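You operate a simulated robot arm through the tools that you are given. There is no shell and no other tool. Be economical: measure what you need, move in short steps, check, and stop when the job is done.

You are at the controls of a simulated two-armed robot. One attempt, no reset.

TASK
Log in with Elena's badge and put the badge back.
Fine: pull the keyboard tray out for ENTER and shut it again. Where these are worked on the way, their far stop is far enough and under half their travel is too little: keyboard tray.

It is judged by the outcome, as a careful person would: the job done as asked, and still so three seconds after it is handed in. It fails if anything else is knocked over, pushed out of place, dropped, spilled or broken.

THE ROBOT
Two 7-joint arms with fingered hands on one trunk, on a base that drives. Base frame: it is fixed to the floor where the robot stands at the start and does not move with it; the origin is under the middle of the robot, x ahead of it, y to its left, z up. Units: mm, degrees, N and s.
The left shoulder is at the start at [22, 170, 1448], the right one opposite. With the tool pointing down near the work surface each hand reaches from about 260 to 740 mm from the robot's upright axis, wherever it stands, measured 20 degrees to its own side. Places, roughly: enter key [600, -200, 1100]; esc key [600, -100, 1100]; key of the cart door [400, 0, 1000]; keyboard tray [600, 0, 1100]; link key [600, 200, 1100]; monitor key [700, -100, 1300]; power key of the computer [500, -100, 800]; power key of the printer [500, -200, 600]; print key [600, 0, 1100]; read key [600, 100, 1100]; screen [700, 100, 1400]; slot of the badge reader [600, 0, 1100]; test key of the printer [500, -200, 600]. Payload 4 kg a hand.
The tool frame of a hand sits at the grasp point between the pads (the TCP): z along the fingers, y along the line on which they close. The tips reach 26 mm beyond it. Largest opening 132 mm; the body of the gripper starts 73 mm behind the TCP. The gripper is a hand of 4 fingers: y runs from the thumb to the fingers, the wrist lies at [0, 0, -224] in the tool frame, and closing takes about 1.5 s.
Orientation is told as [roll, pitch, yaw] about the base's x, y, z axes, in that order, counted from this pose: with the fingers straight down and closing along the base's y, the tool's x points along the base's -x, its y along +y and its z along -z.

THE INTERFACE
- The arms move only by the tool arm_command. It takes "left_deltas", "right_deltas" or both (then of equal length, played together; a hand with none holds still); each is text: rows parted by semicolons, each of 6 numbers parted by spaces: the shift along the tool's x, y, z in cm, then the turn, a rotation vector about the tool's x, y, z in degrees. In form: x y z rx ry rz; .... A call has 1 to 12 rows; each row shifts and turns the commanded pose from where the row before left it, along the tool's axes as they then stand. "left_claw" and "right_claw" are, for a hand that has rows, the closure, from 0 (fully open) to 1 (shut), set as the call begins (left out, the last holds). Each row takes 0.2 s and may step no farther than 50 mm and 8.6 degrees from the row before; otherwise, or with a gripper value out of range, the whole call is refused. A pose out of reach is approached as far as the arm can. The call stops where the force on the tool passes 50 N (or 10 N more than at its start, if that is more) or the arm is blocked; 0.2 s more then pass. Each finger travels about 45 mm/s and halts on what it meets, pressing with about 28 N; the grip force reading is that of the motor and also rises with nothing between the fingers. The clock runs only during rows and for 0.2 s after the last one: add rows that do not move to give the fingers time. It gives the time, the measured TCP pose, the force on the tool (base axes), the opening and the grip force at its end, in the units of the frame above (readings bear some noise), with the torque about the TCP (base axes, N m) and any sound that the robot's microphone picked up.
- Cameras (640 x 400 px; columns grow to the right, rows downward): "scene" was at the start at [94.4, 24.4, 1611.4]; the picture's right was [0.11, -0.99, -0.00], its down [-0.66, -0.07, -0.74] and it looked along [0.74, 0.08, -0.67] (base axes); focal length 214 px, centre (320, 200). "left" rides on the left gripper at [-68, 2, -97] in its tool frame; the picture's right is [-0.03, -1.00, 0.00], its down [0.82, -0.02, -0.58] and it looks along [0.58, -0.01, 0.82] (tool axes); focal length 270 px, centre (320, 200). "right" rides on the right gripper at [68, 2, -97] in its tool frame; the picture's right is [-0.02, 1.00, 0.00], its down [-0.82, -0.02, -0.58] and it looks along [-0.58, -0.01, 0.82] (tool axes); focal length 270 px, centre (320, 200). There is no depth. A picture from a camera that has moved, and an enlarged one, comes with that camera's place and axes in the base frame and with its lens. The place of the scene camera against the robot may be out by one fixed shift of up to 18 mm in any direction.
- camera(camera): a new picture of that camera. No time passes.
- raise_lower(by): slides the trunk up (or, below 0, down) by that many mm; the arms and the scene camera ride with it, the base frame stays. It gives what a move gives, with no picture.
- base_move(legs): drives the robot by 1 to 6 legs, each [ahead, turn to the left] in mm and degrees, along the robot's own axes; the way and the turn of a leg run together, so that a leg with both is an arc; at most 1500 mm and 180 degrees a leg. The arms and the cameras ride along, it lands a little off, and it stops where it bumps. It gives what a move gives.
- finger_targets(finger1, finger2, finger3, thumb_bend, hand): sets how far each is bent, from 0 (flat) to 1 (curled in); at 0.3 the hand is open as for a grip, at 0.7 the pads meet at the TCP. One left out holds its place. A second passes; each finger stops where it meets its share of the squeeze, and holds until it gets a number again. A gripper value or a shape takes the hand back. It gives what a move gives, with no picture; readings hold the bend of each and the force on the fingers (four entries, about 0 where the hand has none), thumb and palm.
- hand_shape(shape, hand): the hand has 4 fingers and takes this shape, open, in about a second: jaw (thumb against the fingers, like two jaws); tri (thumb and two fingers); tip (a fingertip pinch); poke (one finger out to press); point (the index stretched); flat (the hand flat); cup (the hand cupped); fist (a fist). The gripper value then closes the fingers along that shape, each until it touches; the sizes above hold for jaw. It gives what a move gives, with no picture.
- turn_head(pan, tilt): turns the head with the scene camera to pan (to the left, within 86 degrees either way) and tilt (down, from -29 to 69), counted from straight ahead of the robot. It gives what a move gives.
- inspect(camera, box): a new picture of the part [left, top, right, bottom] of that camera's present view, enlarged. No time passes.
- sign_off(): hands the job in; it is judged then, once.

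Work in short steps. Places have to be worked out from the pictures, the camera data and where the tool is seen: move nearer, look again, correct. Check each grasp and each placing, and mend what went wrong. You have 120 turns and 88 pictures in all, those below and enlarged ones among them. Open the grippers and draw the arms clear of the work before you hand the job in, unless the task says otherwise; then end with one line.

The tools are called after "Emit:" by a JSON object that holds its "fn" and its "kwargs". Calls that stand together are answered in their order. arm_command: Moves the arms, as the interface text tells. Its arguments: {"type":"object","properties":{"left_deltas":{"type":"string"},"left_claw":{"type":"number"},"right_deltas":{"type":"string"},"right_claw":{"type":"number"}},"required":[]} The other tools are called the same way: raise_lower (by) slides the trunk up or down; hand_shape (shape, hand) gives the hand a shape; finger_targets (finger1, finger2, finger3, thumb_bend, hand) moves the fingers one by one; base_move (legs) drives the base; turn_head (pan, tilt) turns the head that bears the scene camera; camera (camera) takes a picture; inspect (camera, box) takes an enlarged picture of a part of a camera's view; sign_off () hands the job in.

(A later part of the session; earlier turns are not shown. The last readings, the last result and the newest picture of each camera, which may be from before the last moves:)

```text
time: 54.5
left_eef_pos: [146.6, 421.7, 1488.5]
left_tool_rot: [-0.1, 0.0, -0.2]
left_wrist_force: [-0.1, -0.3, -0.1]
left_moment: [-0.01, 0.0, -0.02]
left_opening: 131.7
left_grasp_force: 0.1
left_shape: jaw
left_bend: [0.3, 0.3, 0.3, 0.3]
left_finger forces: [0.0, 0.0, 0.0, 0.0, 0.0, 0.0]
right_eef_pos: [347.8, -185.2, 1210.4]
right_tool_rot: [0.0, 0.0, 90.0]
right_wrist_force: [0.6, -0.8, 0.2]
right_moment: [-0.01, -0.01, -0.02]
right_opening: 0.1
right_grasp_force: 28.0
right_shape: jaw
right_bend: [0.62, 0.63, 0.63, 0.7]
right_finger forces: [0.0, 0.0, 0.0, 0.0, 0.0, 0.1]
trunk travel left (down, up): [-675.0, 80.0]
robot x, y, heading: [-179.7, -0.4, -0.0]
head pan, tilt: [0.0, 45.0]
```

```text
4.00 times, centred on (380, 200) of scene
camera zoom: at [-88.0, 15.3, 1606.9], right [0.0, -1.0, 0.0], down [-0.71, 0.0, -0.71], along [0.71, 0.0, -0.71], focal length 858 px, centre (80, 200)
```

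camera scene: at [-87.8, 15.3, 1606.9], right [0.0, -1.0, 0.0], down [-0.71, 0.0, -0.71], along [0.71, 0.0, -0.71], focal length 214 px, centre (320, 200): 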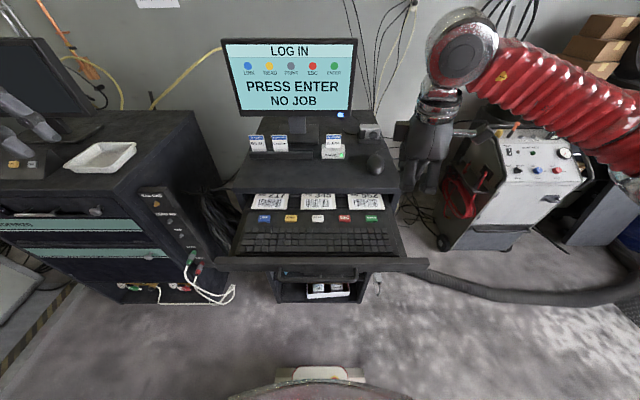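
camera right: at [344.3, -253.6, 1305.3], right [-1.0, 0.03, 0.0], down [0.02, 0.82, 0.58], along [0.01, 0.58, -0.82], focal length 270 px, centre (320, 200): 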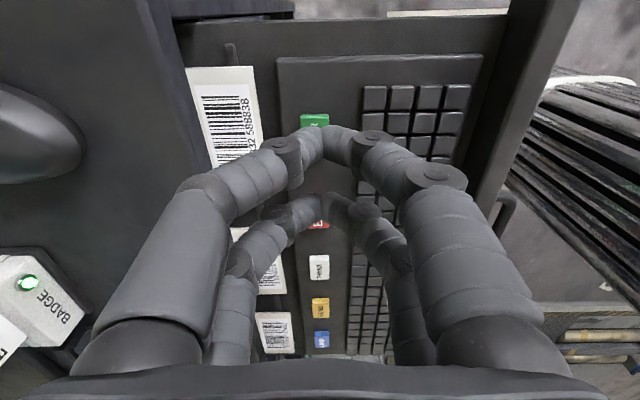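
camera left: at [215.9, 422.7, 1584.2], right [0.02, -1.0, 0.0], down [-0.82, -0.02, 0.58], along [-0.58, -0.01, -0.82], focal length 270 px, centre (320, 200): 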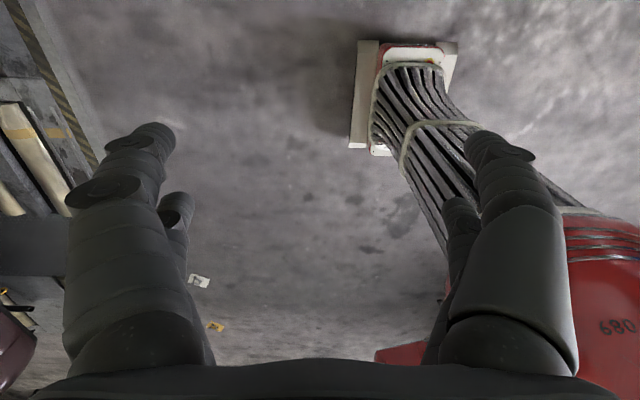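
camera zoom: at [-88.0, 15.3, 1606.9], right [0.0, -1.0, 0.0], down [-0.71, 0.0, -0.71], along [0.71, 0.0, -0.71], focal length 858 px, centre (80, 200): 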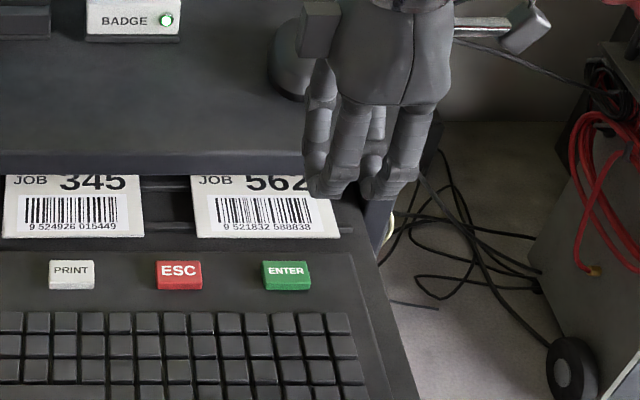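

ENTER is at x≈351, y≈−165, right under the far finger pair. I shift 3 mm and descend to just above the key.

Emit:
{"fn": "arm_command", "kwargs": {"right_deltas": "0 -0.3 0 0 0 0; 0 0 3 0 0 0; 0 0 3 0 0 0; 0 0 1 0 0 0; 0 0 0 0 0 0"}}

Emit:
{"fn": "inspect", "kwargs": {"camera": "scene", "box": [320, 150, 440, 250]}}

Emit:
{"fn": "camera", "kwargs": {"camera": "right"}}

```text
time: 55.8
left_eef_pos: [147.3, 421.7, 1486.3]
left_tool_rot: [0.0, 0.0, -0.2]
left_wrist_force: [-0.1, -0.6, 0.2]
left_moment: [-0.01, 0.02, 0.0]
left_opening: 131.6
left_grasp_force: 0.1
left_shape: jaw
left_bend: [0.3, 0.3, 0.3, 0.3]
left_finger forces: [0.0, 0.0, 0.0, 0.0, 0.0, 0.0]
right_eef_pos: [351.2, -184.2, 1139.2]
right_tool_rot: [0.0, 0.1, 90.0]
right_wrist_force: [-0.8, 0.0, 0.5]
right_moment: [0.01, 0.02, -0.04]
right_opening: 0.0
right_grasp_force: 27.8
right_shape: jaw
right_bend: [0.62, 0.63, 0.63, 0.7]
right_finger forces: [0.0, 0.1, 0.1, 0.0, 0.0, 0.0]
trunk travel left (down, up): [-675.0, 80.0]
robot x, y, heading: [-181.2, 2.1, -0.2]
head pan, tilt: [0.0, 45.0]
```

```text
4.00 times, centred on (380, 200) of scene
camera zoom: at [-87.8, 15.4, 1606.9], right [0.0, -1.0, 0.0], down [-0.71, 0.0, -0.71], along [0.71, 0.0, -0.71], focal length 858 px, centre (80, 200)
```

zoom: 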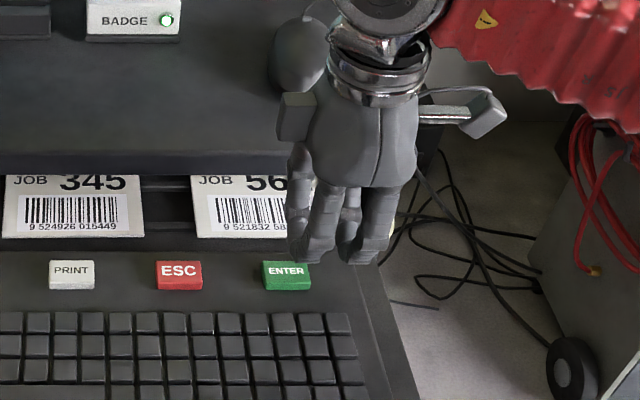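

```text
26 pictures are left
camera right: at [347.8, -253.5, 1235.4], right [-1.0, 0.02, 0.0], down [0.02, 0.82, 0.58], along [0.02, 0.58, -0.82], focal length 270 px, centre (320, 200)
```

right: 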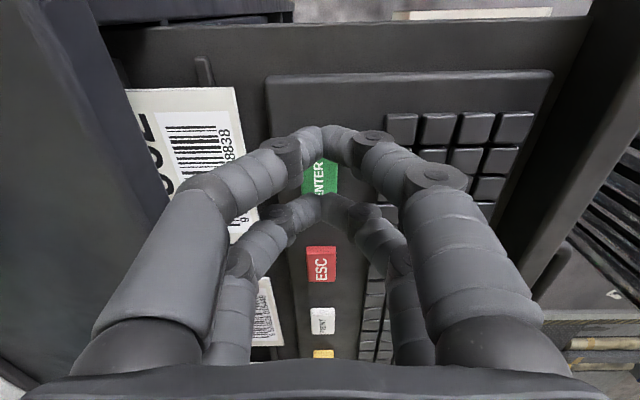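

The far fingertip pair sits over ENTER within a few mm; I shift 4 mm left and press down slowly.

Emit:
{"fn": "arm_command", "kwargs": {"right_deltas": "-0.4 0 0.5 0 0 0; 0 0 0.5 0 0 0; 0 0 0.5 0 0 0; 0 0 0.5 0 0 0; 0 0 0.3 0 0 0; 0 0 0.3 0 0 0; 0 0 0.3 0 0 0; 0 0 0 0 0 0"}}

Emit:
{"fn": "camera", "kwargs": {"camera": "scene"}}

```text
time: 57.5
left_eef_pos: [146.5, 421.5, 1488.7]
left_tool_rot: [0.0, 0.0, -0.2]
left_wrist_force: [0.0, 0.6, -0.6]
left_moment: [0.0, -0.01, 0.0]
left_opening: 132.2
left_grasp_force: 0.1
left_shape: jaw
left_bend: [0.3, 0.3, 0.3, 0.3]
left_finger forces: [0.0, 0.0, 0.1, 0.0, 0.0, 0.1]
right_eef_pos: [350.1, -182.0, 1110.3]
right_tool_rot: [-0.1, -0.1, 90.0]
right_wrist_force: [0.6, -0.6, 6.5]
right_moment: [0.11, 0.0, -0.02]
right_opening: 0.0
right_grasp_force: 28.2
right_shape: jaw
right_bend: [0.62, 0.63, 0.63, 0.7]
right_finger forces: [0.0, 0.1, 0.1, 0.0, 0.0, 0.0]
trunk travel left (down, up): [-675.0, 80.0]
robot x, y, heading: [-178.5, 2.6, 0.3]
head pan, tilt: [0.0, 45.0]
heard: click
```

```text
25 pictures are left
camera scene: at [-88.4, 15.5, 1607.0], right [0.0, -1.0, 0.0], down [-0.71, 0.0, -0.71], along [0.71, 0.0, -0.71], focal length 214 px, centre (320, 200)
```

scene: 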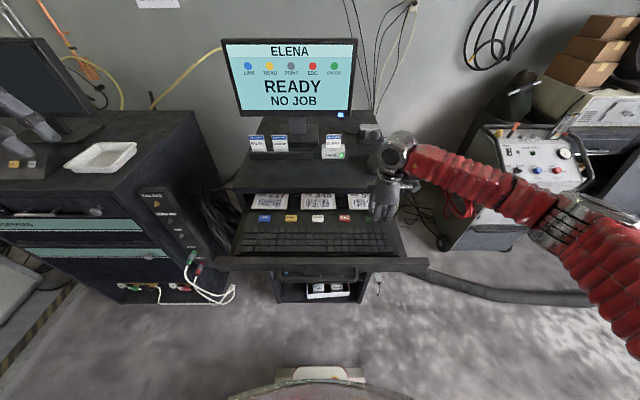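

Logged in: the screen shows "ELENA – READY". I raise the hand, back up 100 mm, and turn the hand to yaw 0 to push the tray shut with a flat vertical side.

Emit:
{"fn": "arm_command", "kwargs": {"right_deltas": "0 0 -1 0 0 0; 0 0 -3 0 0 0; 0 0 -4 0 0 0; 0 0 -4 0 0 0; 0 0 -4 0 0 0; 0 0 0 0 0 0"}}

Emit:
{"fn": "base_move", "kwargs": {"legs": [[-100, 0]]}}

Emit:
{"fn": "arm_command", "kwargs": {"right_deltas": "0 0.8 0 0 0 8.2; 0 0.8 0 0 0 8.2; 0 0.8 0 0 0 8.2; 0 0 0 0 0 8.2; 0 0 0 0 0 8.2; 0 0 0 0 0 8.2; 0 0 0 0 0 8.2; 0 0 0 0 0 8.2; 0 0 0 0 0 8.2; 0 0 0 0 0 8.2; 0 0 0 0 0 8; 0 0 0 0 0 0"}}

Emit:
{"fn": "camera", "kwargs": {"camera": "scene"}}

```text
time: 59.0
left_eef_pos: [148.1, 420.3, 1486.6]
left_tool_rot: [-0.1, 0.0, -0.2]
left_wrist_force: [-0.2, -0.3, 0.0]
left_moment: [0.01, 0.03, -0.01]
left_opening: 131.9
left_grasp_force: 0.0
left_shape: jaw
left_bend: [0.3, 0.3, 0.3, 0.3]
left_finger forces: [0.1, 0.1, 0.1, 0.0, 0.0, 0.0]
right_eef_pos: [349.9, -182.1, 1271.4]
right_tool_rot: [0.0, 0.0, 90.0]
right_wrist_force: [-0.3, -0.2, -0.6]
right_moment: [-0.04, 0.0, 0.04]
right_opening: 0.0
right_grasp_force: 28.2
right_shape: jaw
right_bend: [0.62, 0.63, 0.63, 0.7]
right_finger forces: [0.0, 0.0, 0.1, 0.1, 0.1, 0.1]
trunk travel left (down, up): [-675.0, 80.0]
robot x, y, heading: [-179.6, 4.5, -0.1]
head pan, tilt: [0.0, 45.0]
```

```text
time: 60.1
left_eef_pos: [45.1, 420.1, 1488.4]
left_tool_rot: [0.0, 0.0, -0.2]
left_wrist_force: [-0.6, 0.1, 0.6]
left_moment: [0.05, 0.0, -0.01]
left_opening: 131.8
left_grasp_force: 0.1
left_shape: jaw
left_bend: [0.3, 0.3, 0.3, 0.3]
left_finger forces: [0.1, 0.0, 0.0, 0.0, 0.1, 0.0]
right_eef_pos: [246.4, -181.0, 1270.9]
right_tool_rot: [-0.1, 0.0, 90.1]
right_wrist_force: [0.2, 0.2, 0.3]
right_moment: [0.01, -0.02, 0.0]
right_opening: 0.0
right_grasp_force: 27.6
right_shape: jaw
right_bend: [0.62, 0.63, 0.63, 0.7]
right_finger forces: [0.1, 0.0, 0.0, 0.2, 0.0, 0.1]
trunk travel left (down, up): [-675.0, 80.0]
robot x, y, heading: [-280.1, -0.2, -0.2]
head pan, tilt: [0.0, 45.0]
```

```text
time: 62.7
left_eef_pos: [45.7, 420.6, 1488.5]
left_tool_rot: [0.0, 0.0, -0.3]
left_wrist_force: [0.4, 1.1, 0.8]
left_moment: [-0.01, 0.0, 0.0]
left_opening: 131.8
left_grasp_force: 0.1
left_shape: jaw
left_bend: [0.3, 0.3, 0.3, 0.3]
left_finger forces: [0.0, 0.1, 0.0, 0.0, 0.1, 0.0]
right_eef_pos: [224.6, -177.9, 1269.4]
right_tool_rot: [-0.1, 0.0, -0.1]
right_wrist_force: [0.1, 0.0, -0.8]
right_moment: [0.01, 0.0, -0.03]
right_opening: 0.0
right_grasp_force: 28.1
right_shape: jaw
right_bend: [0.62, 0.63, 0.63, 0.7]
right_finger forces: [0.0, 0.1, 0.0, 0.0, 0.1, 0.0]
trunk travel left (down, up): [-675.0, 80.0]
robot x, y, heading: [-279.5, 1.7, -0.4]
head pan, tilt: [0.0, 45.0]
```

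```text
24 pictures are left
camera scene: at [-189.5, 15.5, 1606.9], right [0.0, -1.0, 0.0], down [-0.71, 0.0, -0.71], along [0.71, 0.0, -0.71], focal length 214 px, centre (320, 200)
```

scene: 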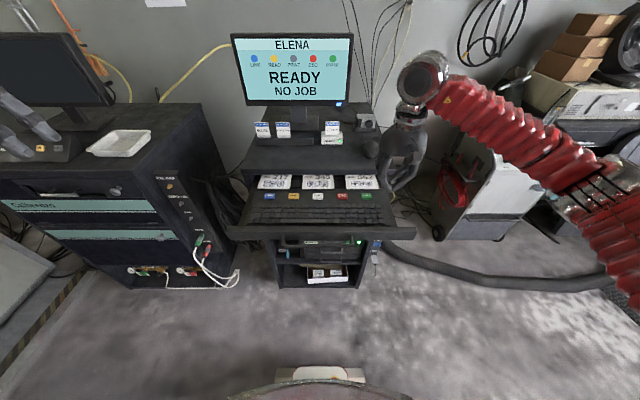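

I move the hand in front of the handle (robot side) and lower it to bar height.

Emit:
{"fn": "arm_command", "kwargs": {"right_deltas": "1.85 2.7 0 0 0 0; 1.85 2.7 0 0 0 0; 1.85 2.7 0 0 0 0; 1.85 2.7 0 0 0 0; 1.85 2.7 0 0 0 0; 1.85 2.7 0 0 0 0; 1.85 2.7 0 0 0 0; 1.85 2.7 0 0 0 0; 0 0 3 0 0 0; 0 0 4 0 0 0; 0 0 0 0 0 0"}}

Emit:
{"fn": "camera", "kwargs": {"camera": "right"}}

Emit:
{"fn": "inspect", "kwargs": {"camera": "scene", "box": [220, 160, 420, 290]}}

```text
time: 65.1
left_eef_pos: [45.9, 422.0, 1487.9]
left_tool_rot: [0.0, 0.0, -0.3]
left_wrist_force: [0.0, 0.0, -0.5]
left_moment: [0.02, 0.0, 0.01]
left_opening: 131.8
left_grasp_force: 0.1
left_shape: jaw
left_bend: [0.3, 0.3, 0.3, 0.3]
left_finger forces: [0.0, 0.0, 0.0, 0.0, 0.0, 0.0]
right_eef_pos: [144.4, 27.5, 1179.4]
right_tool_rot: [0.1, 0.0, 0.0]
right_wrist_force: [-0.3, -0.7, -0.3]
right_moment: [0.04, 0.02, 0.01]
right_opening: 0.0
right_grasp_force: 27.6
right_shape: jaw
right_bend: [0.62, 0.63, 0.63, 0.7]
right_finger forces: [0.1, 0.0, 0.0, 0.0, 0.1, 0.0]
right hand out of reach, approached as far as the arm can: row 5, 6, 7, 8
trunk travel left (down, up): [-675.0, 80.0]
robot x, y, heading: [-282.0, -2.0, 0.2]
head pan, tilt: [0.0, 45.0]
```

```text
23 pictures are left
camera right: at [75.5, 28.6, 1276.0], right [0.03, 1.0, 0.0], down [0.82, -0.02, 0.58], along [0.58, -0.02, -0.82], focal length 270 px, centre (320, 200)
```

right: 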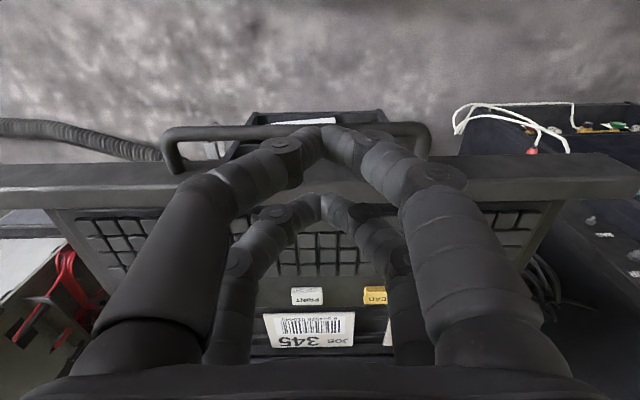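

```text
3.08 times, centred on (320, 225) of scene
camera zoom: at [-189.6, 15.5, 1606.9], right [0.0, -1.0, 0.0], down [-0.71, 0.0, -0.71], along [0.71, 0.0, -0.71], focal length 660 px, centre (320, 123)
```

zoom: 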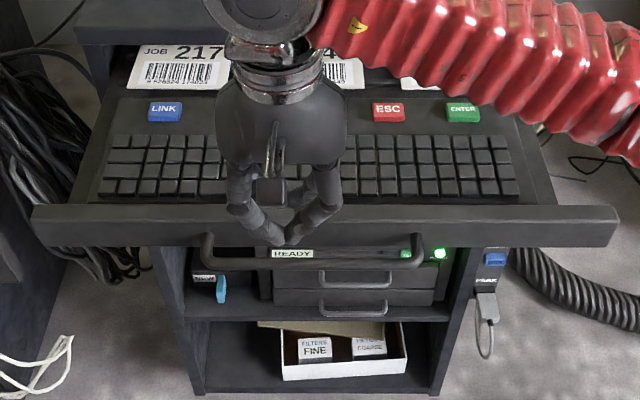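

The arm can't fold in further here; I back the base 90 mm with the hand raised, then lower it in front of the bar.

Emit:
{"fn": "base_move", "kwargs": {"legs": [[-90, 0]]}}

Emit:
{"fn": "arm_command", "kwargs": {"right_deltas": "0 0.8 2 0 0 0; 0 0.5 2 0 0 0; 0 0 2 0 0 0; 0 0 2 0 0 0; 0 0 0 0 0 0"}}

Emit:
{"fn": "camera", "kwargs": {"camera": "right"}}

```text
time: 66.2
left_eef_pos: [-46.2, 421.8, 1488.7]
left_tool_rot: [0.1, 0.0, -0.1]
left_wrist_force: [-0.8, -0.3, -0.5]
left_moment: [0.02, -0.03, 0.01]
left_opening: 131.9
left_grasp_force: 0.0
left_shape: jaw
left_bend: [0.3, 0.3, 0.3, 0.3]
left_finger forces: [0.0, 0.0, 0.1, 0.1, 0.0, 0.0]
right_eef_pos: [52.8, 26.9, 1181.1]
right_tool_rot: [0.0, 0.0, -0.1]
right_wrist_force: [0.1, -0.1, -0.1]
right_moment: [-0.02, -0.04, -0.01]
right_opening: 0.1
right_grasp_force: 27.8
right_shape: jaw
right_bend: [0.62, 0.63, 0.63, 0.7]
right_finger forces: [0.0, 0.0, 0.0, 0.0, 0.0, 0.0]
trunk travel left (down, up): [-675.0, 80.0]
robot x, y, heading: [-369.0, 0.3, -0.1]
head pan, tilt: [0.0, 45.0]
```

```text
time: 67.4
left_eef_pos: [-44.2, 420.3, 1487.9]
left_tool_rot: [0.0, -0.1, -0.2]
left_wrist_force: [0.5, 0.8, 0.4]
left_moment: [-0.01, 0.0, 0.01]
left_opening: 131.7
left_grasp_force: 0.0
left_shape: jaw
left_bend: [0.3, 0.3, 0.3, 0.3]
left_finger forces: [0.0, 0.0, 0.2, 0.0, 0.0, 0.1]
right_eef_pos: [54.5, 39.4, 1099.7]
right_tool_rot: [-0.1, 0.0, 0.0]
right_wrist_force: [0.3, 0.2, 0.6]
right_moment: [0.01, -0.02, -0.01]
right_opening: 0.1
right_grasp_force: 27.6
right_shape: jaw
right_bend: [0.62, 0.63, 0.63, 0.7]
right_finger forces: [0.0, 0.1, 0.0, 0.0, 0.0, 0.0]
trunk travel left (down, up): [-675.0, 80.0]
robot x, y, heading: [-373.6, 0.3, -0.2]
head pan, tilt: [0.0, 45.0]
```

```text
21 pictures are left
camera right: at [-15.3, 41.8, 1196.4], right [0.03, 1.0, 0.0], down [0.82, -0.02, 0.58], along [0.58, -0.02, -0.82], focal length 270 px, centre (320, 200)
```

right: 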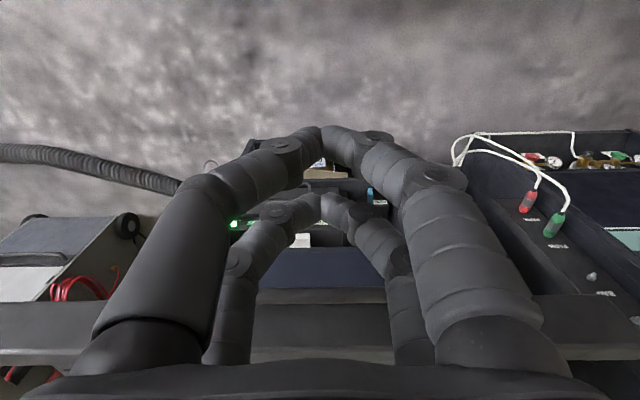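

The bar is ahead at z≈1081. I lower 12 mm more and push the tray by driving ahead 170 mm.

Emit:
{"fn": "arm_command", "kwargs": {"right_deltas": "0 0 0.6 0 0 0; 0 0 0.6 0 0 0; 0 0 0 0 0 0"}}

Emit:
{"fn": "base_move", "kwargs": {"legs": [[170, 0]]}}

Emit:
{"fn": "camera", "kwargs": {"camera": "right"}}

Emit:
{"fn": "inspect", "kwargs": {"camera": "scene", "box": [200, 140, 440, 290]}}

```text
time: 68.2
left_eef_pos: [-44.7, 422.5, 1487.7]
left_tool_rot: [0.0, 0.0, -0.2]
left_wrist_force: [0.1, -0.2, 0.0]
left_moment: [-0.01, 0.0, 0.0]
left_opening: 131.7
left_grasp_force: 0.1
left_shape: jaw
left_bend: [0.3, 0.3, 0.3, 0.3]
left_finger forces: [0.0, 0.0, 0.0, 0.1, 0.1, 0.0]
right_eef_pos: [55.1, 40.2, 1089.1]
right_tool_rot: [0.0, 0.0, 0.0]
right_wrist_force: [-0.8, -0.6, -0.5]
right_moment: [0.03, 0.02, 0.01]
right_opening: 0.1
right_grasp_force: 28.1
right_shape: jaw
right_bend: [0.62, 0.63, 0.63, 0.7]
right_finger forces: [0.0, 0.0, 0.1, 0.1, 0.0, 0.1]
trunk travel left (down, up): [-675.0, 80.0]
robot x, y, heading: [-373.3, 2.8, -0.1]
head pan, tilt: [0.0, 45.0]
```

```text
time: 69.7
left_eef_pos: [128.4, 420.7, 1488.1]
left_tool_rot: [0.1, 0.1, -0.3]
left_wrist_force: [-0.2, -0.1, -0.4]
left_moment: [-0.01, 0.03, 0.02]
left_opening: 132.1
left_grasp_force: 0.0
left_shape: jaw
left_bend: [0.3, 0.3, 0.3, 0.3]
left_finger forces: [0.0, 0.1, 0.0, 0.0, 0.1, 0.1]
right_eef_pos: [226.9, 40.6, 1087.8]
right_tool_rot: [0.0, 0.1, 0.1]
right_wrist_force: [1.1, 0.2, -0.5]
right_moment: [0.01, 0.05, 0.0]
right_opening: 0.0
right_grasp_force: 28.4
right_shape: jaw
right_bend: [0.62, 0.63, 0.63, 0.7]
right_finger forces: [0.0, 0.0, 0.0, 0.1, 0.1, 0.1]
trunk travel left (down, up): [-675.0, 80.0]
robot x, y, heading: [-202.0, -1.7, 0.2]
head pan, tilt: [0.0, 45.0]
```

```text
20 pictures are left
camera right: at [157.3, 41.4, 1184.5], right [0.03, 1.0, 0.0], down [0.82, -0.02, 0.58], along [0.58, -0.02, -0.82], focal length 270 px, centre (320, 200)
```

right: 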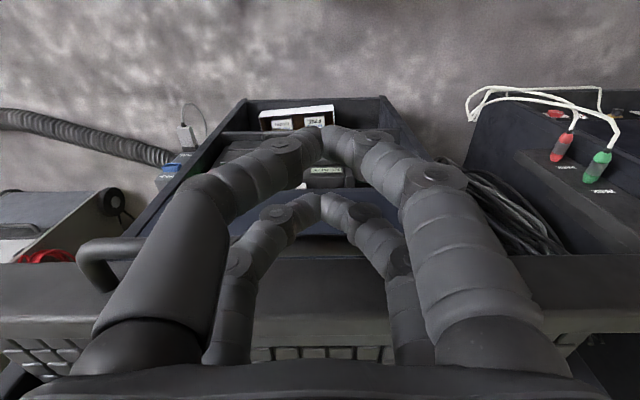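

```text
2.67 times, centred on (320, 215) of scene
camera zoom: at [-107.6, 15.3, 1606.8], right [0.0, -1.0, 0.0], down [-0.71, 0.0, -0.71], along [0.71, 0.0, -0.71], focal length 572 px, centre (320, 160)
```

zoom: 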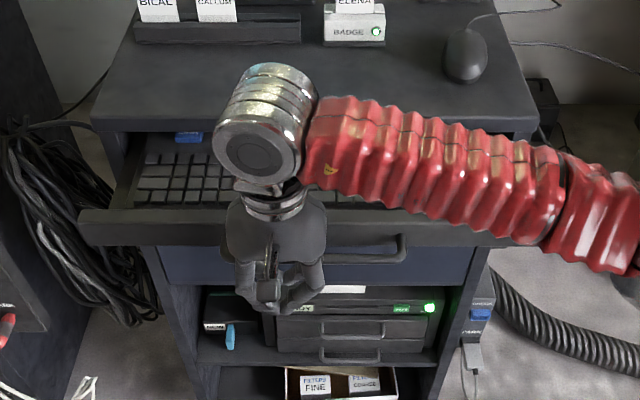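

Tray is about half in. I push the rest with the arm, watching force.

Emit:
{"fn": "arm_command", "kwargs": {"right_deltas": "-1.5 0 0 0 0 0; -1.5 0 0 0 0 0; -1.5 0 0 0 0 0; -1.5 0 0 0 0 0; -1.5 0 0 0 0 0; -1.5 0 0 0 0 0; -1.2 0 0 0 0 0; -0.6 0 0 0 0 0; 0 0 0 0 0 0"}}

Emit:
{"fn": "camera", "kwargs": {"camera": "right"}}

```text
time: 71.7
left_eef_pos: [125.9, 421.4, 1489.8]
left_tool_rot: [0.0, 0.0, -0.2]
left_wrist_force: [0.1, -0.4, -0.6]
left_moment: [0.0, 0.03, -0.01]
left_opening: 132.2
left_grasp_force: 0.0
left_shape: jaw
left_bend: [0.3, 0.3, 0.3, 0.3]
left_finger forces: [0.0, 0.0, 0.1, 0.0, 0.1, 0.0]
right_eef_pos: [334.8, 40.3, 1088.9]
right_tool_rot: [0.0, 0.0, 0.0]
right_wrist_force: [-0.8, 1.3, 0.5]
right_moment: [0.0, 0.01, 0.01]
right_opening: 0.0
right_grasp_force: 27.4
right_shape: jaw
right_bend: [0.62, 0.63, 0.63, 0.7]
right_finger forces: [0.0, 0.0, 0.0, 0.2, 0.0, 0.1]
trunk travel left (down, up): [-675.0, 80.0]
robot x, y, heading: [-198.5, 0.2, -0.1]
head pan, tilt: [0.0, 45.0]
```

```text
18 pictures are left
camera right: at [264.5, 41.9, 1185.6], right [0.03, 1.0, 0.0], down [0.82, -0.02, 0.58], along [0.58, -0.02, -0.82], focal length 270 px, centre (320, 200)
```

right: 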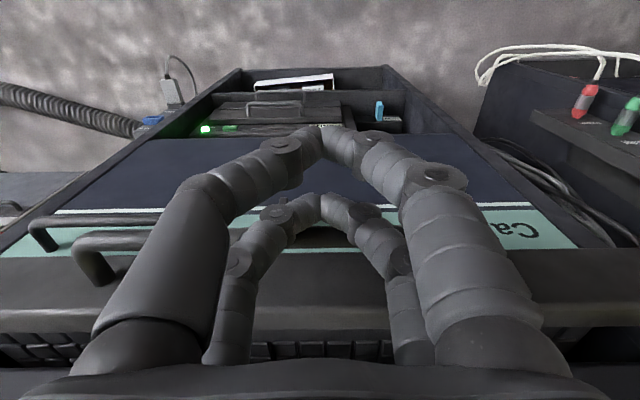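

Bar now near x≈363; I continue in small steps until it stops.

Emit:
{"fn": "arm_command", "kwargs": {"right_deltas": "-0.4 0 0 0 0 0; -0.4 0 0 0 0 0; -0.4 0 0 0 0 0; -0.3 0 0 0 0 0; -0.3 0 0 0 0 0; -0.3 0 0 0 0 0; -0.3 0 0 0 0 0; -0.3 0 0 0 0 0"}}

Emit:
{"fn": "inspect", "kwargs": {"camera": "scene", "box": [200, 100, 440, 250]}}

```text
time: 73.5
left_eef_pos: [119.8, 420.5, 1490.9]
left_tool_rot: [0.0, -0.2, -0.2]
left_wrist_force: [-0.6, -0.1, 0.6]
left_moment: [0.0, -0.03, -0.01]
left_opening: 131.9
left_grasp_force: 0.1
left_shape: jaw
left_bend: [0.3, 0.3, 0.3, 0.3]
left_finger forces: [0.1, 0.1, 0.1, 0.0, 0.0, 0.0]
right_eef_pos: [351.4, 40.9, 1090.8]
right_tool_rot: [-0.2, 0.5, 0.2]
right_wrist_force: [-48.1, -3.5, -5.7]
right_moment: [-0.05, 0.65, -0.14]
right_opening: 0.1
right_grasp_force: 27.5
right_shape: jaw
right_bend: [0.62, 0.63, 0.63, 0.7]
right_finger forces: [0.1, 2.6, 5.2, 0.0, 0.0, 0.1]
trunk travel left (down, up): [-675.0, 80.0]
robot x, y, heading: [-196.4, -3.3, -0.1]
head pan, tilt: [0.0, 45.0]
```

```text
2.67 times, centred on (320, 175) of scene
camera zoom: at [-117.8, 15.1, 1607.3], right [0.0, -1.0, 0.0], down [-0.7, 0.0, -0.71], along [0.71, 0.0, -0.7], focal length 572 px, centre (320, 267)
```

zoom: 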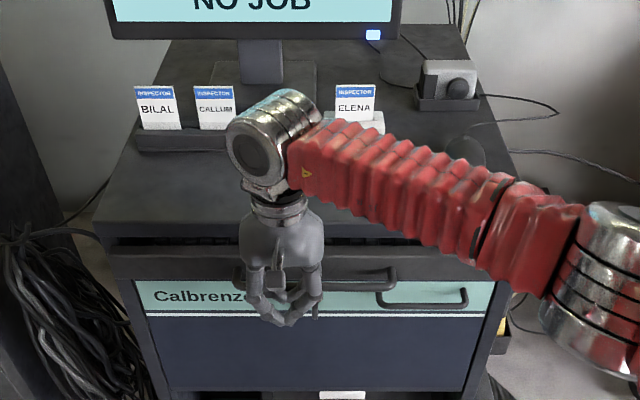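

At 48 N the tray is against its closed stop. I back off, rise, and turn the hand back to yaw 90 with ~80 mm opening.

Emit:
{"fn": "arm_command", "kwargs": {"right_deltas": "1 0 0 0 0 0; 2 0 0 0 0 0; 3 0 0 0 0 0; 2 0 -2 0 0 0; 0 -1 -4 0 0 0; 0 -2 -4 0 0 0; 0 -2 -4 0 0 0; 0 -2 -4 0 0 0; 0 -2 -4 0 0 0; 0 0 -2 0 0 0; 0 0 0 0 0 0"}}

Emit:
{"fn": "arm_command", "kwargs": {"right_deltas": "0 0 0 0 0 -8.2; 0 0 0 0 0 -8.2; 0 0 0 0 0 -8.2; 0 0 0 0 0 -8.2; 0 0 0 0 0 -8.2; 0 0 0 0 0 -8.2; 0 0 0 0 0 -8.2; 0 0 0 0 0 -8.2; 0 0 0 0 0 -8.2; 0 0 0 0 0 -8.2; 0 0 0 0 0 -8; 0 0 0 0 0 0", "right_claw": 0.4}}

Emit:
{"fn": "inspect", "kwargs": {"camera": "scene", "box": [200, 100, 440, 250]}}

```text
time: 75.9
left_eef_pos: [126.1, 420.3, 1489.2]
left_tool_rot: [0.0, 0.1, -0.4]
left_wrist_force: [0.0, -0.6, -0.3]
left_moment: [0.0, 0.0, -0.01]
left_opening: 132.2
left_grasp_force: 0.0
left_shape: jaw
left_bend: [0.3, 0.3, 0.3, 0.3]
left_finger forces: [0.0, 0.0, 0.1, 0.1, 0.1, 0.0]
right_eef_pos: [279.3, -50.8, 1329.9]
right_tool_rot: [0.1, 0.0, 0.0]
right_wrist_force: [0.4, 0.6, 0.2]
right_moment: [0.01, 0.0, 0.01]
right_opening: 0.0
right_grasp_force: 28.2
right_shape: jaw
right_bend: [0.62, 0.63, 0.63, 0.7]
right_finger forces: [0.0, 0.0, 0.0, 0.0, 0.0, 0.1]
trunk travel left (down, up): [-675.0, 80.0]
robot x, y, heading: [-198.5, 2.4, -0.1]
head pan, tilt: [0.0, 45.0]
```

```text
time: 78.5
left_eef_pos: [127.8, 421.1, 1490.4]
left_tool_rot: [0.0, 0.0, -0.2]
left_wrist_force: [0.2, -0.1, -0.6]
left_moment: [0.01, -0.01, 0.01]
left_opening: 132.0
left_grasp_force: 0.0
left_shape: jaw
left_bend: [0.3, 0.3, 0.3, 0.3]
left_finger forces: [0.0, 0.0, 0.1, 0.0, 0.0, 0.0]
right_eef_pos: [281.7, -51.1, 1329.2]
right_tool_rot: [0.1, 0.0, 90.0]
right_wrist_force: [-0.9, 0.3, 0.7]
right_moment: [-0.01, -0.05, -0.03]
right_opening: 78.5
right_grasp_force: 0.0
right_shape: jaw
right_bend: [0.71, 0.71, 0.71, 0.7]
right_finger forces: [0.1, 0.0, 0.1, 0.0, 0.0, 0.1]
trunk travel left (down, up): [-675.0, 80.0]
robot x, y, heading: [-199.1, -3.2, -0.4]
head pan, tilt: [0.0, 45.0]
```

```text
2.67 times, centred on (320, 175) of scene
camera zoom: at [-109.1, 15.4, 1606.9], right [0.0, -1.0, 0.0], down [-0.71, 0.0, -0.71], along [0.71, 0.0, -0.71], focal length 572 px, centre (320, 267)
```

zoom: 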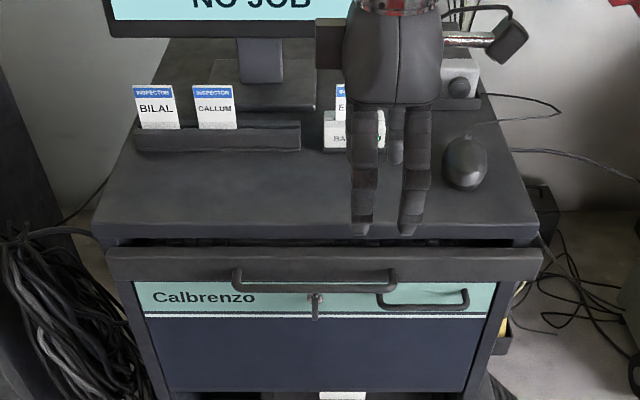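

The tray is shut as at the start. I drive back ahead 268 mm.

Emit:
{"fn": "base_move", "kwargs": {"legs": [[268, 0]]}}

Emit:
{"fn": "arm_command", "kwargs": {"right_deltas": "0 -2.5 0 0 0 0; 0 -2 0 0 0 0; 0 -1.6 0 0 0 0; 0 0 2 0 0 0; 0 0 0 0 0 0"}}

Emit:
{"fn": "camera", "kwargs": {"camera": "right"}}

```text
time: 80.4
left_eef_pos: [394.9, 421.4, 1490.0]
left_tool_rot: [-0.1, 0.1, -0.2]
left_wrist_force: [0.4, 0.1, -0.8]
left_moment: [-0.03, 0.01, 0.0]
left_opening: 131.8
left_grasp_force: 0.1
left_shape: jaw
left_bend: [0.3, 0.3, 0.3, 0.3]
left_finger forces: [0.0, 0.0, 0.0, 0.0, 0.0, 0.0]
right_eef_pos: [548.8, -51.0, 1329.2]
right_tool_rot: [0.0, 0.0, 90.0]
right_wrist_force: [1.0, 1.0, -1.4]
right_moment: [0.0, 0.04, 0.01]
right_opening: 78.9
right_grasp_force: 0.1
right_shape: jaw
right_bend: [0.71, 0.71, 0.71, 0.7]
right_finger forces: [0.0, 0.0, 0.1, 0.0, 0.0, 0.0]
trunk travel left (down, up): [-675.0, 80.0]
robot x, y, heading: [66.0, -0.8, -0.1]
head pan, tilt: [0.0, 45.0]
```

```text
time: 81.6
left_eef_pos: [395.0, 421.4, 1489.4]
left_tool_rot: [0.0, 0.0, -0.3]
left_wrist_force: [0.4, 0.3, -0.4]
left_moment: [0.0, 0.02, 0.01]
left_opening: 131.9
left_grasp_force: 0.2
left_shape: jaw
left_bend: [0.3, 0.3, 0.3, 0.3]
left_finger forces: [0.0, 0.0, 0.0, 0.1, 0.0, 0.0]
right_eef_pos: [611.7, -49.2, 1310.5]
right_tool_rot: [0.1, 0.2, 89.9]
right_wrist_force: [-0.6, 0.1, -0.5]
right_moment: [-0.01, 0.01, -0.01]
right_opening: 78.8
right_grasp_force: 0.1
right_shape: jaw
right_bend: [0.71, 0.71, 0.71, 0.7]
right_finger forces: [0.0, 0.0, 0.1, 0.0, 0.0, 0.0]
trunk travel left (down, up): [-675.0, 80.0]
robot x, y, heading: [66.4, 0.3, -0.3]
head pan, tilt: [0.0, 45.0]
```

```text
15 pictures are left
camera right: at [608.3, -117.8, 1406.5], right [-1.0, 0.02, 0.0], down [0.02, 0.82, 0.58], along [0.01, 0.58, -0.82], focal length 270 px, centre (320, 200)
```

right: 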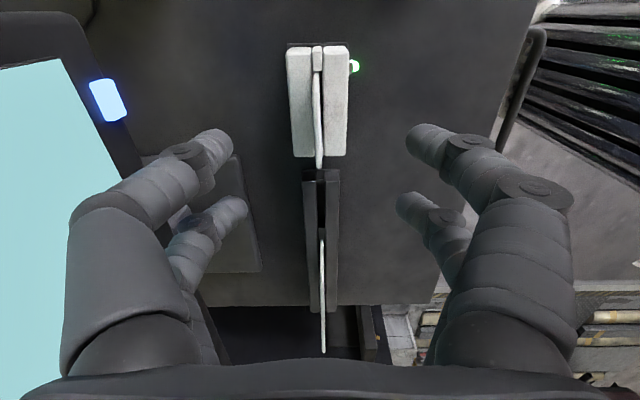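

Card is centred under the hand. I descend to the release pose and close on it.

Emit:
{"fn": "arm_command", "kwargs": {"right_deltas": "0 0 3 0 0 0; 0 0 3 0 0 0; 0 0 2.5 0 0 0; 0 0 1.6 0 0 0; 0 0 0 0 0 0"}}

Emit:
{"fn": "arm_command", "kwargs": {"right_deltas": "0 0 0 0 0 0; 0 0 0 0 0 0; 0 0 0 0 0 0; 0 0 0 0 0 0; 0 0 0 0 0 0; 0 0 0 0 0 0; 0 0 0 0 0 0; 0 0 0 0 0 0", "right_claw": 1}}

Emit:
{"fn": "camera", "kwargs": {"camera": "right"}}

```text
time: 82.8
left_eef_pos: [395.4, 421.3, 1489.6]
left_tool_rot: [0.0, 0.1, -0.2]
left_wrist_force: [0.5, 0.2, 0.1]
left_moment: [-0.04, 0.01, 0.02]
left_opening: 131.9
left_grasp_force: 0.0
left_shape: jaw
left_bend: [0.3, 0.3, 0.3, 0.3]
left_finger forces: [0.0, 0.0, 0.0, 0.0, 0.0, 0.1]
right_eef_pos: [610.9, -50.0, 1208.8]
right_tool_rot: [0.0, 0.0, 89.9]
right_wrist_force: [0.8, 0.0, 0.4]
right_moment: [0.02, 0.04, -0.02]
right_opening: 78.9
right_grasp_force: 0.1
right_shape: jaw
right_bend: [0.71, 0.71, 0.71, 0.7]
right_finger forces: [0.0, 0.1, 0.0, 0.1, 0.0, 0.0]
trunk travel left (down, up): [-675.0, 80.0]
robot x, y, heading: [68.7, -0.4, 0.1]
head pan, tilt: [0.0, 45.0]
```

```text
time: 84.6
left_eef_pos: [393.3, 421.1, 1490.1]
left_tool_rot: [0.1, -0.1, -0.2]
left_wrist_force: [-0.4, 0.2, -0.5]
left_moment: [-0.01, 0.0, 0.02]
left_opening: 132.1
left_grasp_force: 0.0
left_shape: jaw
left_bend: [0.3, 0.3, 0.3, 0.3]
left_finger forces: [0.1, 0.1, 0.1, 0.0, 0.0, 0.0]
right_eef_pos: [609.8, -49.4, 1209.1]
right_tool_rot: [-0.1, 0.0, 90.1]
right_wrist_force: [-8.2, -0.3, 4.1]
right_moment: [0.01, 0.46, -0.29]
right_opening: 20.3
right_grasp_force: 28.0
right_shape: jaw
right_bend: [0.72, 0.72, 0.72, 0.73]
right_finger forces: [26.2, 26.1, 27.0, 0.1, 16.9, 0.1]
trunk travel left (down, up): [-675.0, 80.0]
robot x, y, heading: [67.6, 1.3, 0.4]
head pan, tilt: [0.0, 45.0]
```

```text
14 pictures are left
camera right: at [606.1, -118.1, 1305.5], right [-1.0, 0.02, 0.0], down [0.02, 0.82, 0.58], along [0.02, 0.58, -0.82], focal length 270 px, centre (320, 200)
```

right: 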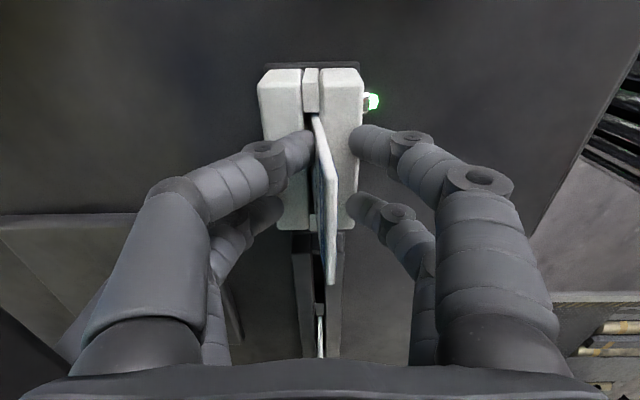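

Opening stopped at 20 mm and the card looks leaning. I look closer before doing anything.

Emit:
{"fn": "inspect", "kwargs": {"camera": "right", "box": [240, 60, 420, 300]}}

Emit:
{"fn": "inspect", "kwargs": {"camera": "scene", "box": [300, 110, 400, 200]}}

```text
1.67 times, centred on (330, 180) of right
camera zoom: at [606.1, -118.1, 1305.5], right [-1.0, 0.02, 0.0], down [0.02, 0.82, 0.58], along [0.02, 0.58, -0.82], focal length 450 px, centre (303, 233)
```

zoom: 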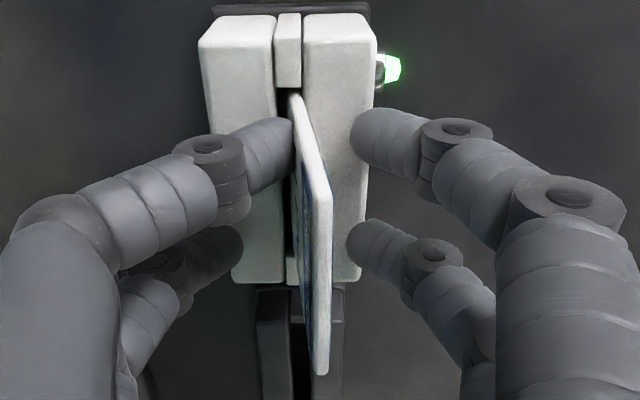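

```text
4.44 times, centred on (350, 155) of scene
camera zoom: at [157.8, 15.2, 1607.0], right [0.0, -1.0, 0.0], down [-0.71, 0.0, -0.71], along [0.71, 0.0, -0.71], focal length 953 px, centre (187, 400)
```

zoom: 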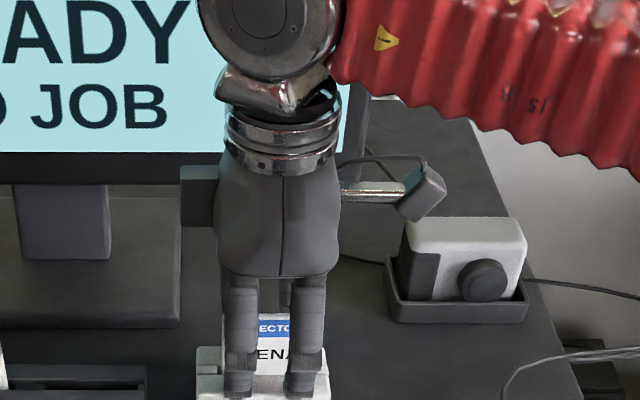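

The card leans and is wedged between thumb tip and finger mid-segments. I reopen and look at its natural lean.

Emit:
{"fn": "arm_command", "kwargs": {"right_deltas": "0 0 0 0 0 0; 0 0 0 0 0 0; 0 0 0 0 0 0; 0 0 0 0 0 0; 0 0 0 0 0 0; 0 0 0 0 0 0", "right_claw": 0.4}}

Emit:
{"fn": "inspect", "kwargs": {"camera": "right", "box": [240, 60, 420, 300]}}

```text
time: 86.0
left_eef_pos: [395.4, 419.6, 1489.2]
left_tool_rot: [0.0, 0.0, -0.2]
left_wrist_force: [-0.4, 0.1, 0.4]
left_moment: [0.03, 0.02, 0.02]
left_opening: 131.7
left_grasp_force: 0.1
left_shape: jaw
left_bend: [0.3, 0.3, 0.3, 0.3]
left_finger forces: [0.0, 0.0, 0.0, 0.0, 0.0, 0.0]
right_eef_pos: [611.4, -49.5, 1208.7]
right_tool_rot: [-0.1, -0.1, 90.0]
right_wrist_force: [-0.5, 0.4, 0.2]
right_moment: [0.07, -0.02, -0.01]
right_opening: 78.5
right_grasp_force: 0.0
right_shape: jaw
right_bend: [0.71, 0.71, 0.71, 0.7]
right_finger forces: [0.0, 0.0, 0.0, 0.0, 0.0, 0.1]
trunk travel left (down, up): [-675.0, 80.0]
robot x, y, heading: [67.7, 0.5, 0.0]
head pan, tilt: [0.0, 45.0]
```

```text
1.67 times, centred on (330, 180) of right
camera zoom: at [608.0, -118.0, 1304.8], right [-1.0, 0.02, 0.0], down [0.02, 0.82, 0.58], along [0.01, 0.58, -0.82], focal length 450 px, centre (303, 233)
```

zoom: 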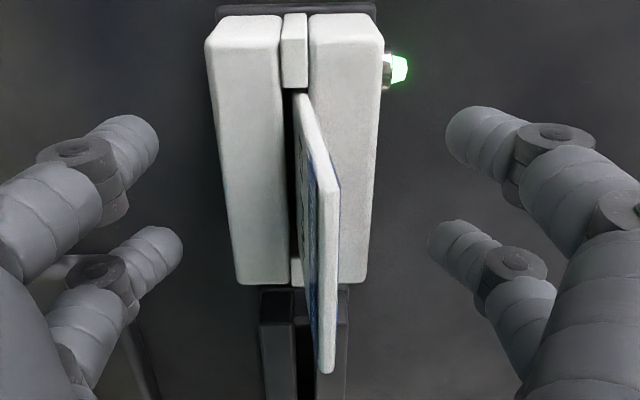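

The card leans 8° toward the robot (slot play). I raise 8 mm, shift 7 mm toward the robot and tilt the hand 8° so the pads are parallel to the card.

Emit:
{"fn": "arm_command", "kwargs": {"right_deltas": "0 0 -0.8 0 0 0; 0 0.69 0 0 0 0; 0 0 0 4 0 0; 0 0 0 4 0 0; 0 0 0 0 0 0"}}

Emit:
{"fn": "inspect", "kwargs": {"camera": "right", "box": [220, 40, 420, 300]}}

```text
time: 87.2
left_eef_pos: [395.9, 421.9, 1489.4]
left_tool_rot: [0.1, 0.0, -0.3]
left_wrist_force: [0.5, -0.3, -0.5]
left_moment: [0.01, 0.0, 0.01]
left_opening: 132.1
left_grasp_force: 0.1
left_shape: jaw
left_bend: [0.3, 0.3, 0.3, 0.3]
left_finger forces: [0.0, 0.0, 0.0, 0.0, 0.0, 0.0]
right_eef_pos: [604.2, -50.9, 1217.3]
right_tool_rot: [-8.1, 0.2, 90.0]
right_wrist_force: [0.5, -0.8, -0.1]
right_moment: [-0.01, 0.0, 0.03]
right_opening: 78.7
right_grasp_force: 0.1
right_shape: jaw
right_bend: [0.71, 0.71, 0.71, 0.7]
right_finger forces: [0.0, 0.0, 0.1, 0.0, 0.0, 0.1]
trunk travel left (down, up): [-675.0, 80.0]
robot x, y, heading: [68.7, 1.1, -0.0]
head pan, tilt: [0.0, 45.0]
```

```text
1.54 times, centred on (320, 170) of right
camera zoom: at [588.0, -118.5, 1311.6], right [-0.99, 0.02, -0.14], down [-0.06, 0.82, 0.57], along [0.13, 0.58, -0.81], focal length 416 px, centre (320, 246)
```

zoom: 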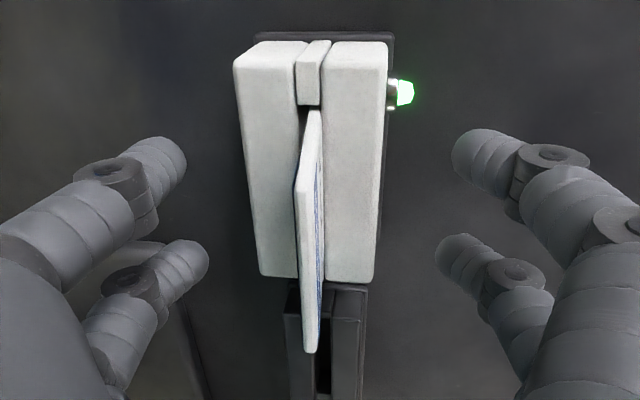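

Slightly over-tilted (~3°) and 3 mm off; I correct and close.

Emit:
{"fn": "arm_command", "kwargs": {"right_deltas": "0 -0.3 0 -3 0 0; 0 0 0 0 0 0"}}

Emit:
{"fn": "inspect", "kwargs": {"camera": "right", "box": [220, 40, 420, 300]}}

```text
time: 87.8
left_eef_pos: [395.0, 420.9, 1490.6]
left_tool_rot: [-0.1, 0.0, -0.2]
left_wrist_force: [-0.3, -1.0, -0.2]
left_moment: [-0.01, -0.01, 0.01]
left_opening: 131.9
left_grasp_force: 0.1
left_shape: jaw
left_bend: [0.3, 0.3, 0.3, 0.3]
left_finger forces: [0.0, 0.1, 0.1, 0.0, 0.1, 0.0]
right_eef_pos: [606.8, -50.3, 1217.4]
right_tool_rot: [-5.0, 0.0, 90.2]
right_wrist_force: [-0.4, 0.1, 0.6]
right_moment: [0.0, 0.01, -0.01]
right_opening: 78.8
right_grasp_force: 0.1
right_shape: jaw
right_bend: [0.71, 0.71, 0.71, 0.7]
right_finger forces: [0.0, 0.1, 0.0, 0.0, 0.1, 0.1]
trunk travel left (down, up): [-675.0, 80.0]
robot x, y, heading: [66.6, -0.6, -0.1]
head pan, tilt: [0.0, 45.0]
```

```text
1.54 times, centred on (320, 170) of right
camera zoom: at [595.8, -118.6, 1313.2], right [-1.0, 0.02, -0.09], down [-0.03, 0.82, 0.58], along [0.09, 0.58, -0.81], focal length 416 px, centre (320, 246)
```

zoom: 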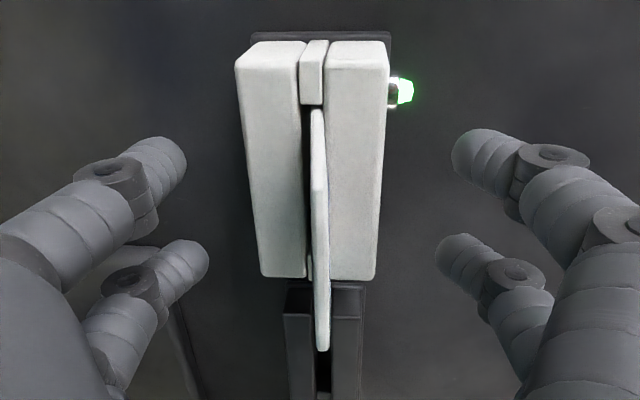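

The card is now edge-on and centred. I close.

Emit:
{"fn": "arm_command", "kwargs": {"right_deltas": "0 0 0 0 0 0; 0 0 0 0 0 0; 0 0 0 0 0 0; 0 0 0 0 0 0; 0 0 0 0 0 0; 0 0 0 0 0 0; 0 0 0 0 0 0; 0 0 0 0 0 0", "right_claw": 1}}

Emit:
{"fn": "inspect", "kwargs": {"camera": "right", "box": [220, 40, 420, 300]}}

```text
time: 89.6
left_eef_pos: [395.5, 420.7, 1487.8]
left_tool_rot: [0.0, 0.1, -0.2]
left_wrist_force: [0.7, -0.6, 0.7]
left_moment: [0.04, -0.02, 0.01]
left_opening: 131.6
left_grasp_force: 0.2
left_shape: jaw
left_bend: [0.3, 0.3, 0.3, 0.3]
left_finger forces: [0.0, 0.0, 0.1, 0.0, 0.1, 0.0]
right_eef_pos: [607.7, -49.3, 1217.2]
right_tool_rot: [-4.9, 0.0, 90.0]
right_wrist_force: [0.1, -1.2, -0.3]
right_moment: [0.03, 0.0, 0.02]
right_opening: 0.2
right_grasp_force: 28.0
right_shape: jaw
right_bend: [0.7, 0.7, 0.7, 0.7]
right_finger forces: [24.8, 24.9, 24.9, 0.0, 25.2, 0.0]
trunk travel left (down, up): [-675.0, 80.0]
robot x, y, heading: [65.8, 0.2, 0.1]
head pan, tilt: [0.0, 45.0]
```

```text
1.54 times, centred on (320, 170) of right
camera zoom: at [596.0, -118.4, 1313.1], right [-1.0, 0.02, -0.09], down [-0.03, 0.82, 0.58], along [0.09, 0.58, -0.81], focal length 416 px, centre (320, 246)
```

zoom: 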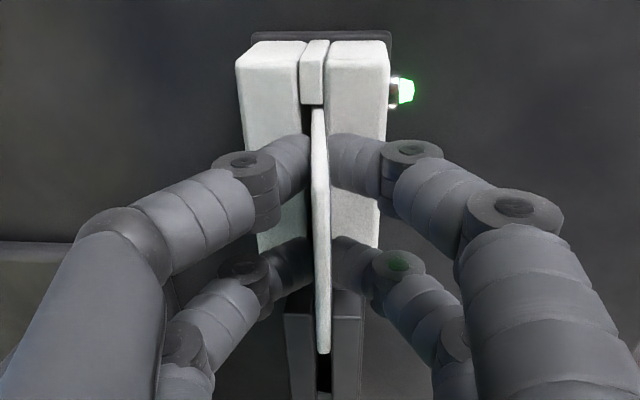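

Clean pinch this time. I lift along the card's own direction, then straighten the hand upright.

Emit:
{"fn": "arm_command", "kwargs": {"right_deltas": "0 0 -0.7 0 0 0; 0 0 -1 0 0 0; 0 0 -1.5 0 0 0; 0 0 -2 0 0 0; 0 0 -2.5 0 0 0; 0 0 -2 0 0 0; 0 0 0 -4.9 0 0; 0 0 0 0 0 0"}}

Emit:
{"fn": "inspect", "kwargs": {"camera": "scene", "box": [240, 70, 400, 200]}}

```text
time: 91.4
left_eef_pos: [394.7, 419.9, 1489.1]
left_tool_rot: [0.1, 0.1, -0.2]
left_wrist_force: [0.6, -0.3, 0.7]
left_moment: [0.02, -0.01, -0.01]
left_opening: 131.8
left_grasp_force: 0.1
left_shape: jaw
left_bend: [0.3, 0.3, 0.3, 0.3]
left_finger forces: [0.0, 0.0, 0.0, 0.0, 0.0, 0.0]
right_eef_pos: [598.7, -49.4, 1314.8]
right_tool_rot: [-0.2, 0.0, 90.1]
right_wrist_force: [-0.2, -0.2, -0.3]
right_moment: [-0.01, 0.02, 0.02]
right_opening: 0.0
right_grasp_force: 28.3
right_shape: jaw
right_bend: [0.7, 0.7, 0.7, 0.7]
right_finger forces: [25.1, 24.9, 24.8, 0.0, 25.1, 0.1]
trunk travel left (down, up): [-675.0, 80.0]
robot x, y, heading: [70.1, 2.9, -0.0]
head pan, tilt: [0.0, 45.0]
```

```text
3.08 times, centred on (320, 135) of scene
camera zoom: at [159.5, 15.1, 1606.9], right [0.0, -1.0, 0.0], down [-0.71, 0.0, -0.71], along [0.71, 0.0, -0.71], focal length 660 px, centre (320, 400)
```

zoom: 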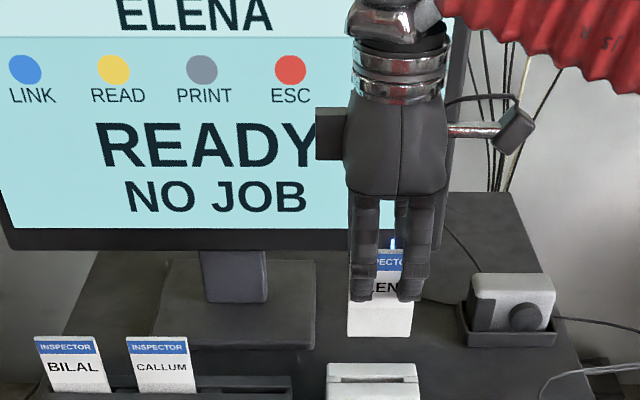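

Card is out and still logged in. I carry it back over the rack at the noted pose and stop with its bottom ~20 mm above the slot.

Emit:
{"fn": "arm_command", "kwargs": {"right_deltas": "-2.8 -0.6 0 0 0 0; -2.8 -0.68 0 0 0 0; -2.8 0 0 0 0 0; -2.9 0 0 0 0 0; 0 0 2 0 0 0; 0 0 2 0 0 0; 0 0 1.8 0 0 0; 0 0 0 0 0 0; 0 0 0 0 0 0"}}

Emit:
{"fn": "inspect", "kwargs": {"camera": "scene", "box": [250, 130, 350, 220]}}

Emit:
{"fn": "inspect", "kwargs": {"camera": "right", "box": [260, 50, 380, 140]}}

```text
time: 93.4
left_eef_pos: [395.2, 421.8, 1489.7]
left_tool_rot: [0.0, -0.1, -0.2]
left_wrist_force: [-0.2, 0.2, -1.1]
left_moment: [-0.01, -0.01, 0.04]
left_opening: 132.0
left_grasp_force: 0.1
left_shape: jaw
left_bend: [0.3, 0.3, 0.3, 0.3]
left_finger forces: [0.0, 0.1, 0.0, 0.0, 0.0, 0.0]
right_eef_pos: [611.5, 65.0, 1256.5]
right_tool_rot: [-0.1, 0.1, 90.0]
right_wrist_force: [0.2, -0.1, -0.3]
right_moment: [-0.01, 0.02, 0.02]
right_opening: 0.0
right_grasp_force: 27.8
right_shape: jaw
right_bend: [0.7, 0.7, 0.7, 0.7]
right_finger forces: [25.0, 25.0, 24.9, 0.0, 25.1, 0.0]
trunk travel left (down, up): [-675.0, 80.0]
robot x, y, heading: [68.5, -1.0, 0.1]
head pan, tilt: [0.0, 45.0]
```

```text
4.44 times, centred on (300, 175) of scene
camera zoom: at [160.0, 15.7, 1606.9], right [0.0, -1.0, 0.0], down [-0.71, 0.0, -0.71], along [0.71, 0.0, -0.71], focal length 953 px, centre (409, 311)
```

zoom: 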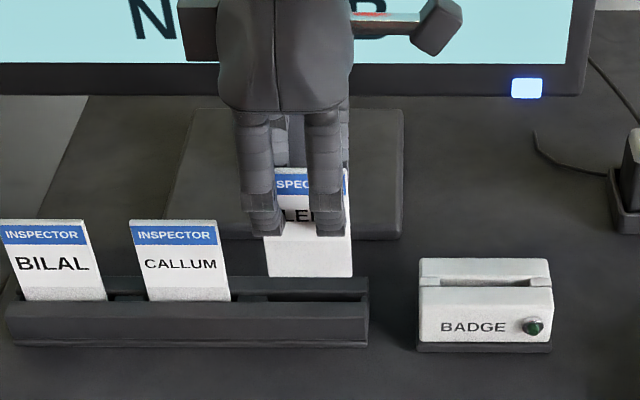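

```text
4.44 times, centred on (320, 95) of right
camera zoom: at [608.2, -4.6, 1352.0], right [-1.0, 0.02, 0.0], down [0.02, 0.82, 0.58], along [0.02, 0.58, -0.82], focal length 1201 px, centre (320, 667)
```

zoom: 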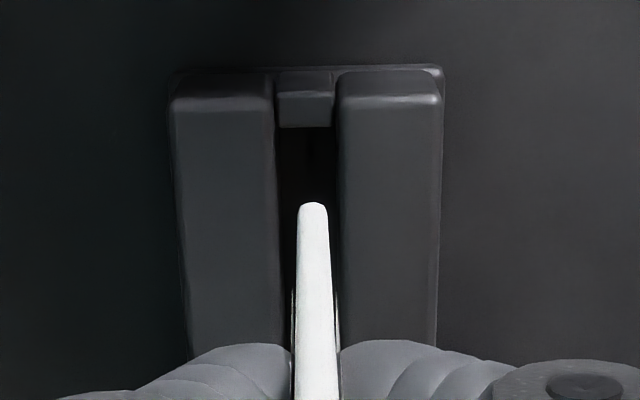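

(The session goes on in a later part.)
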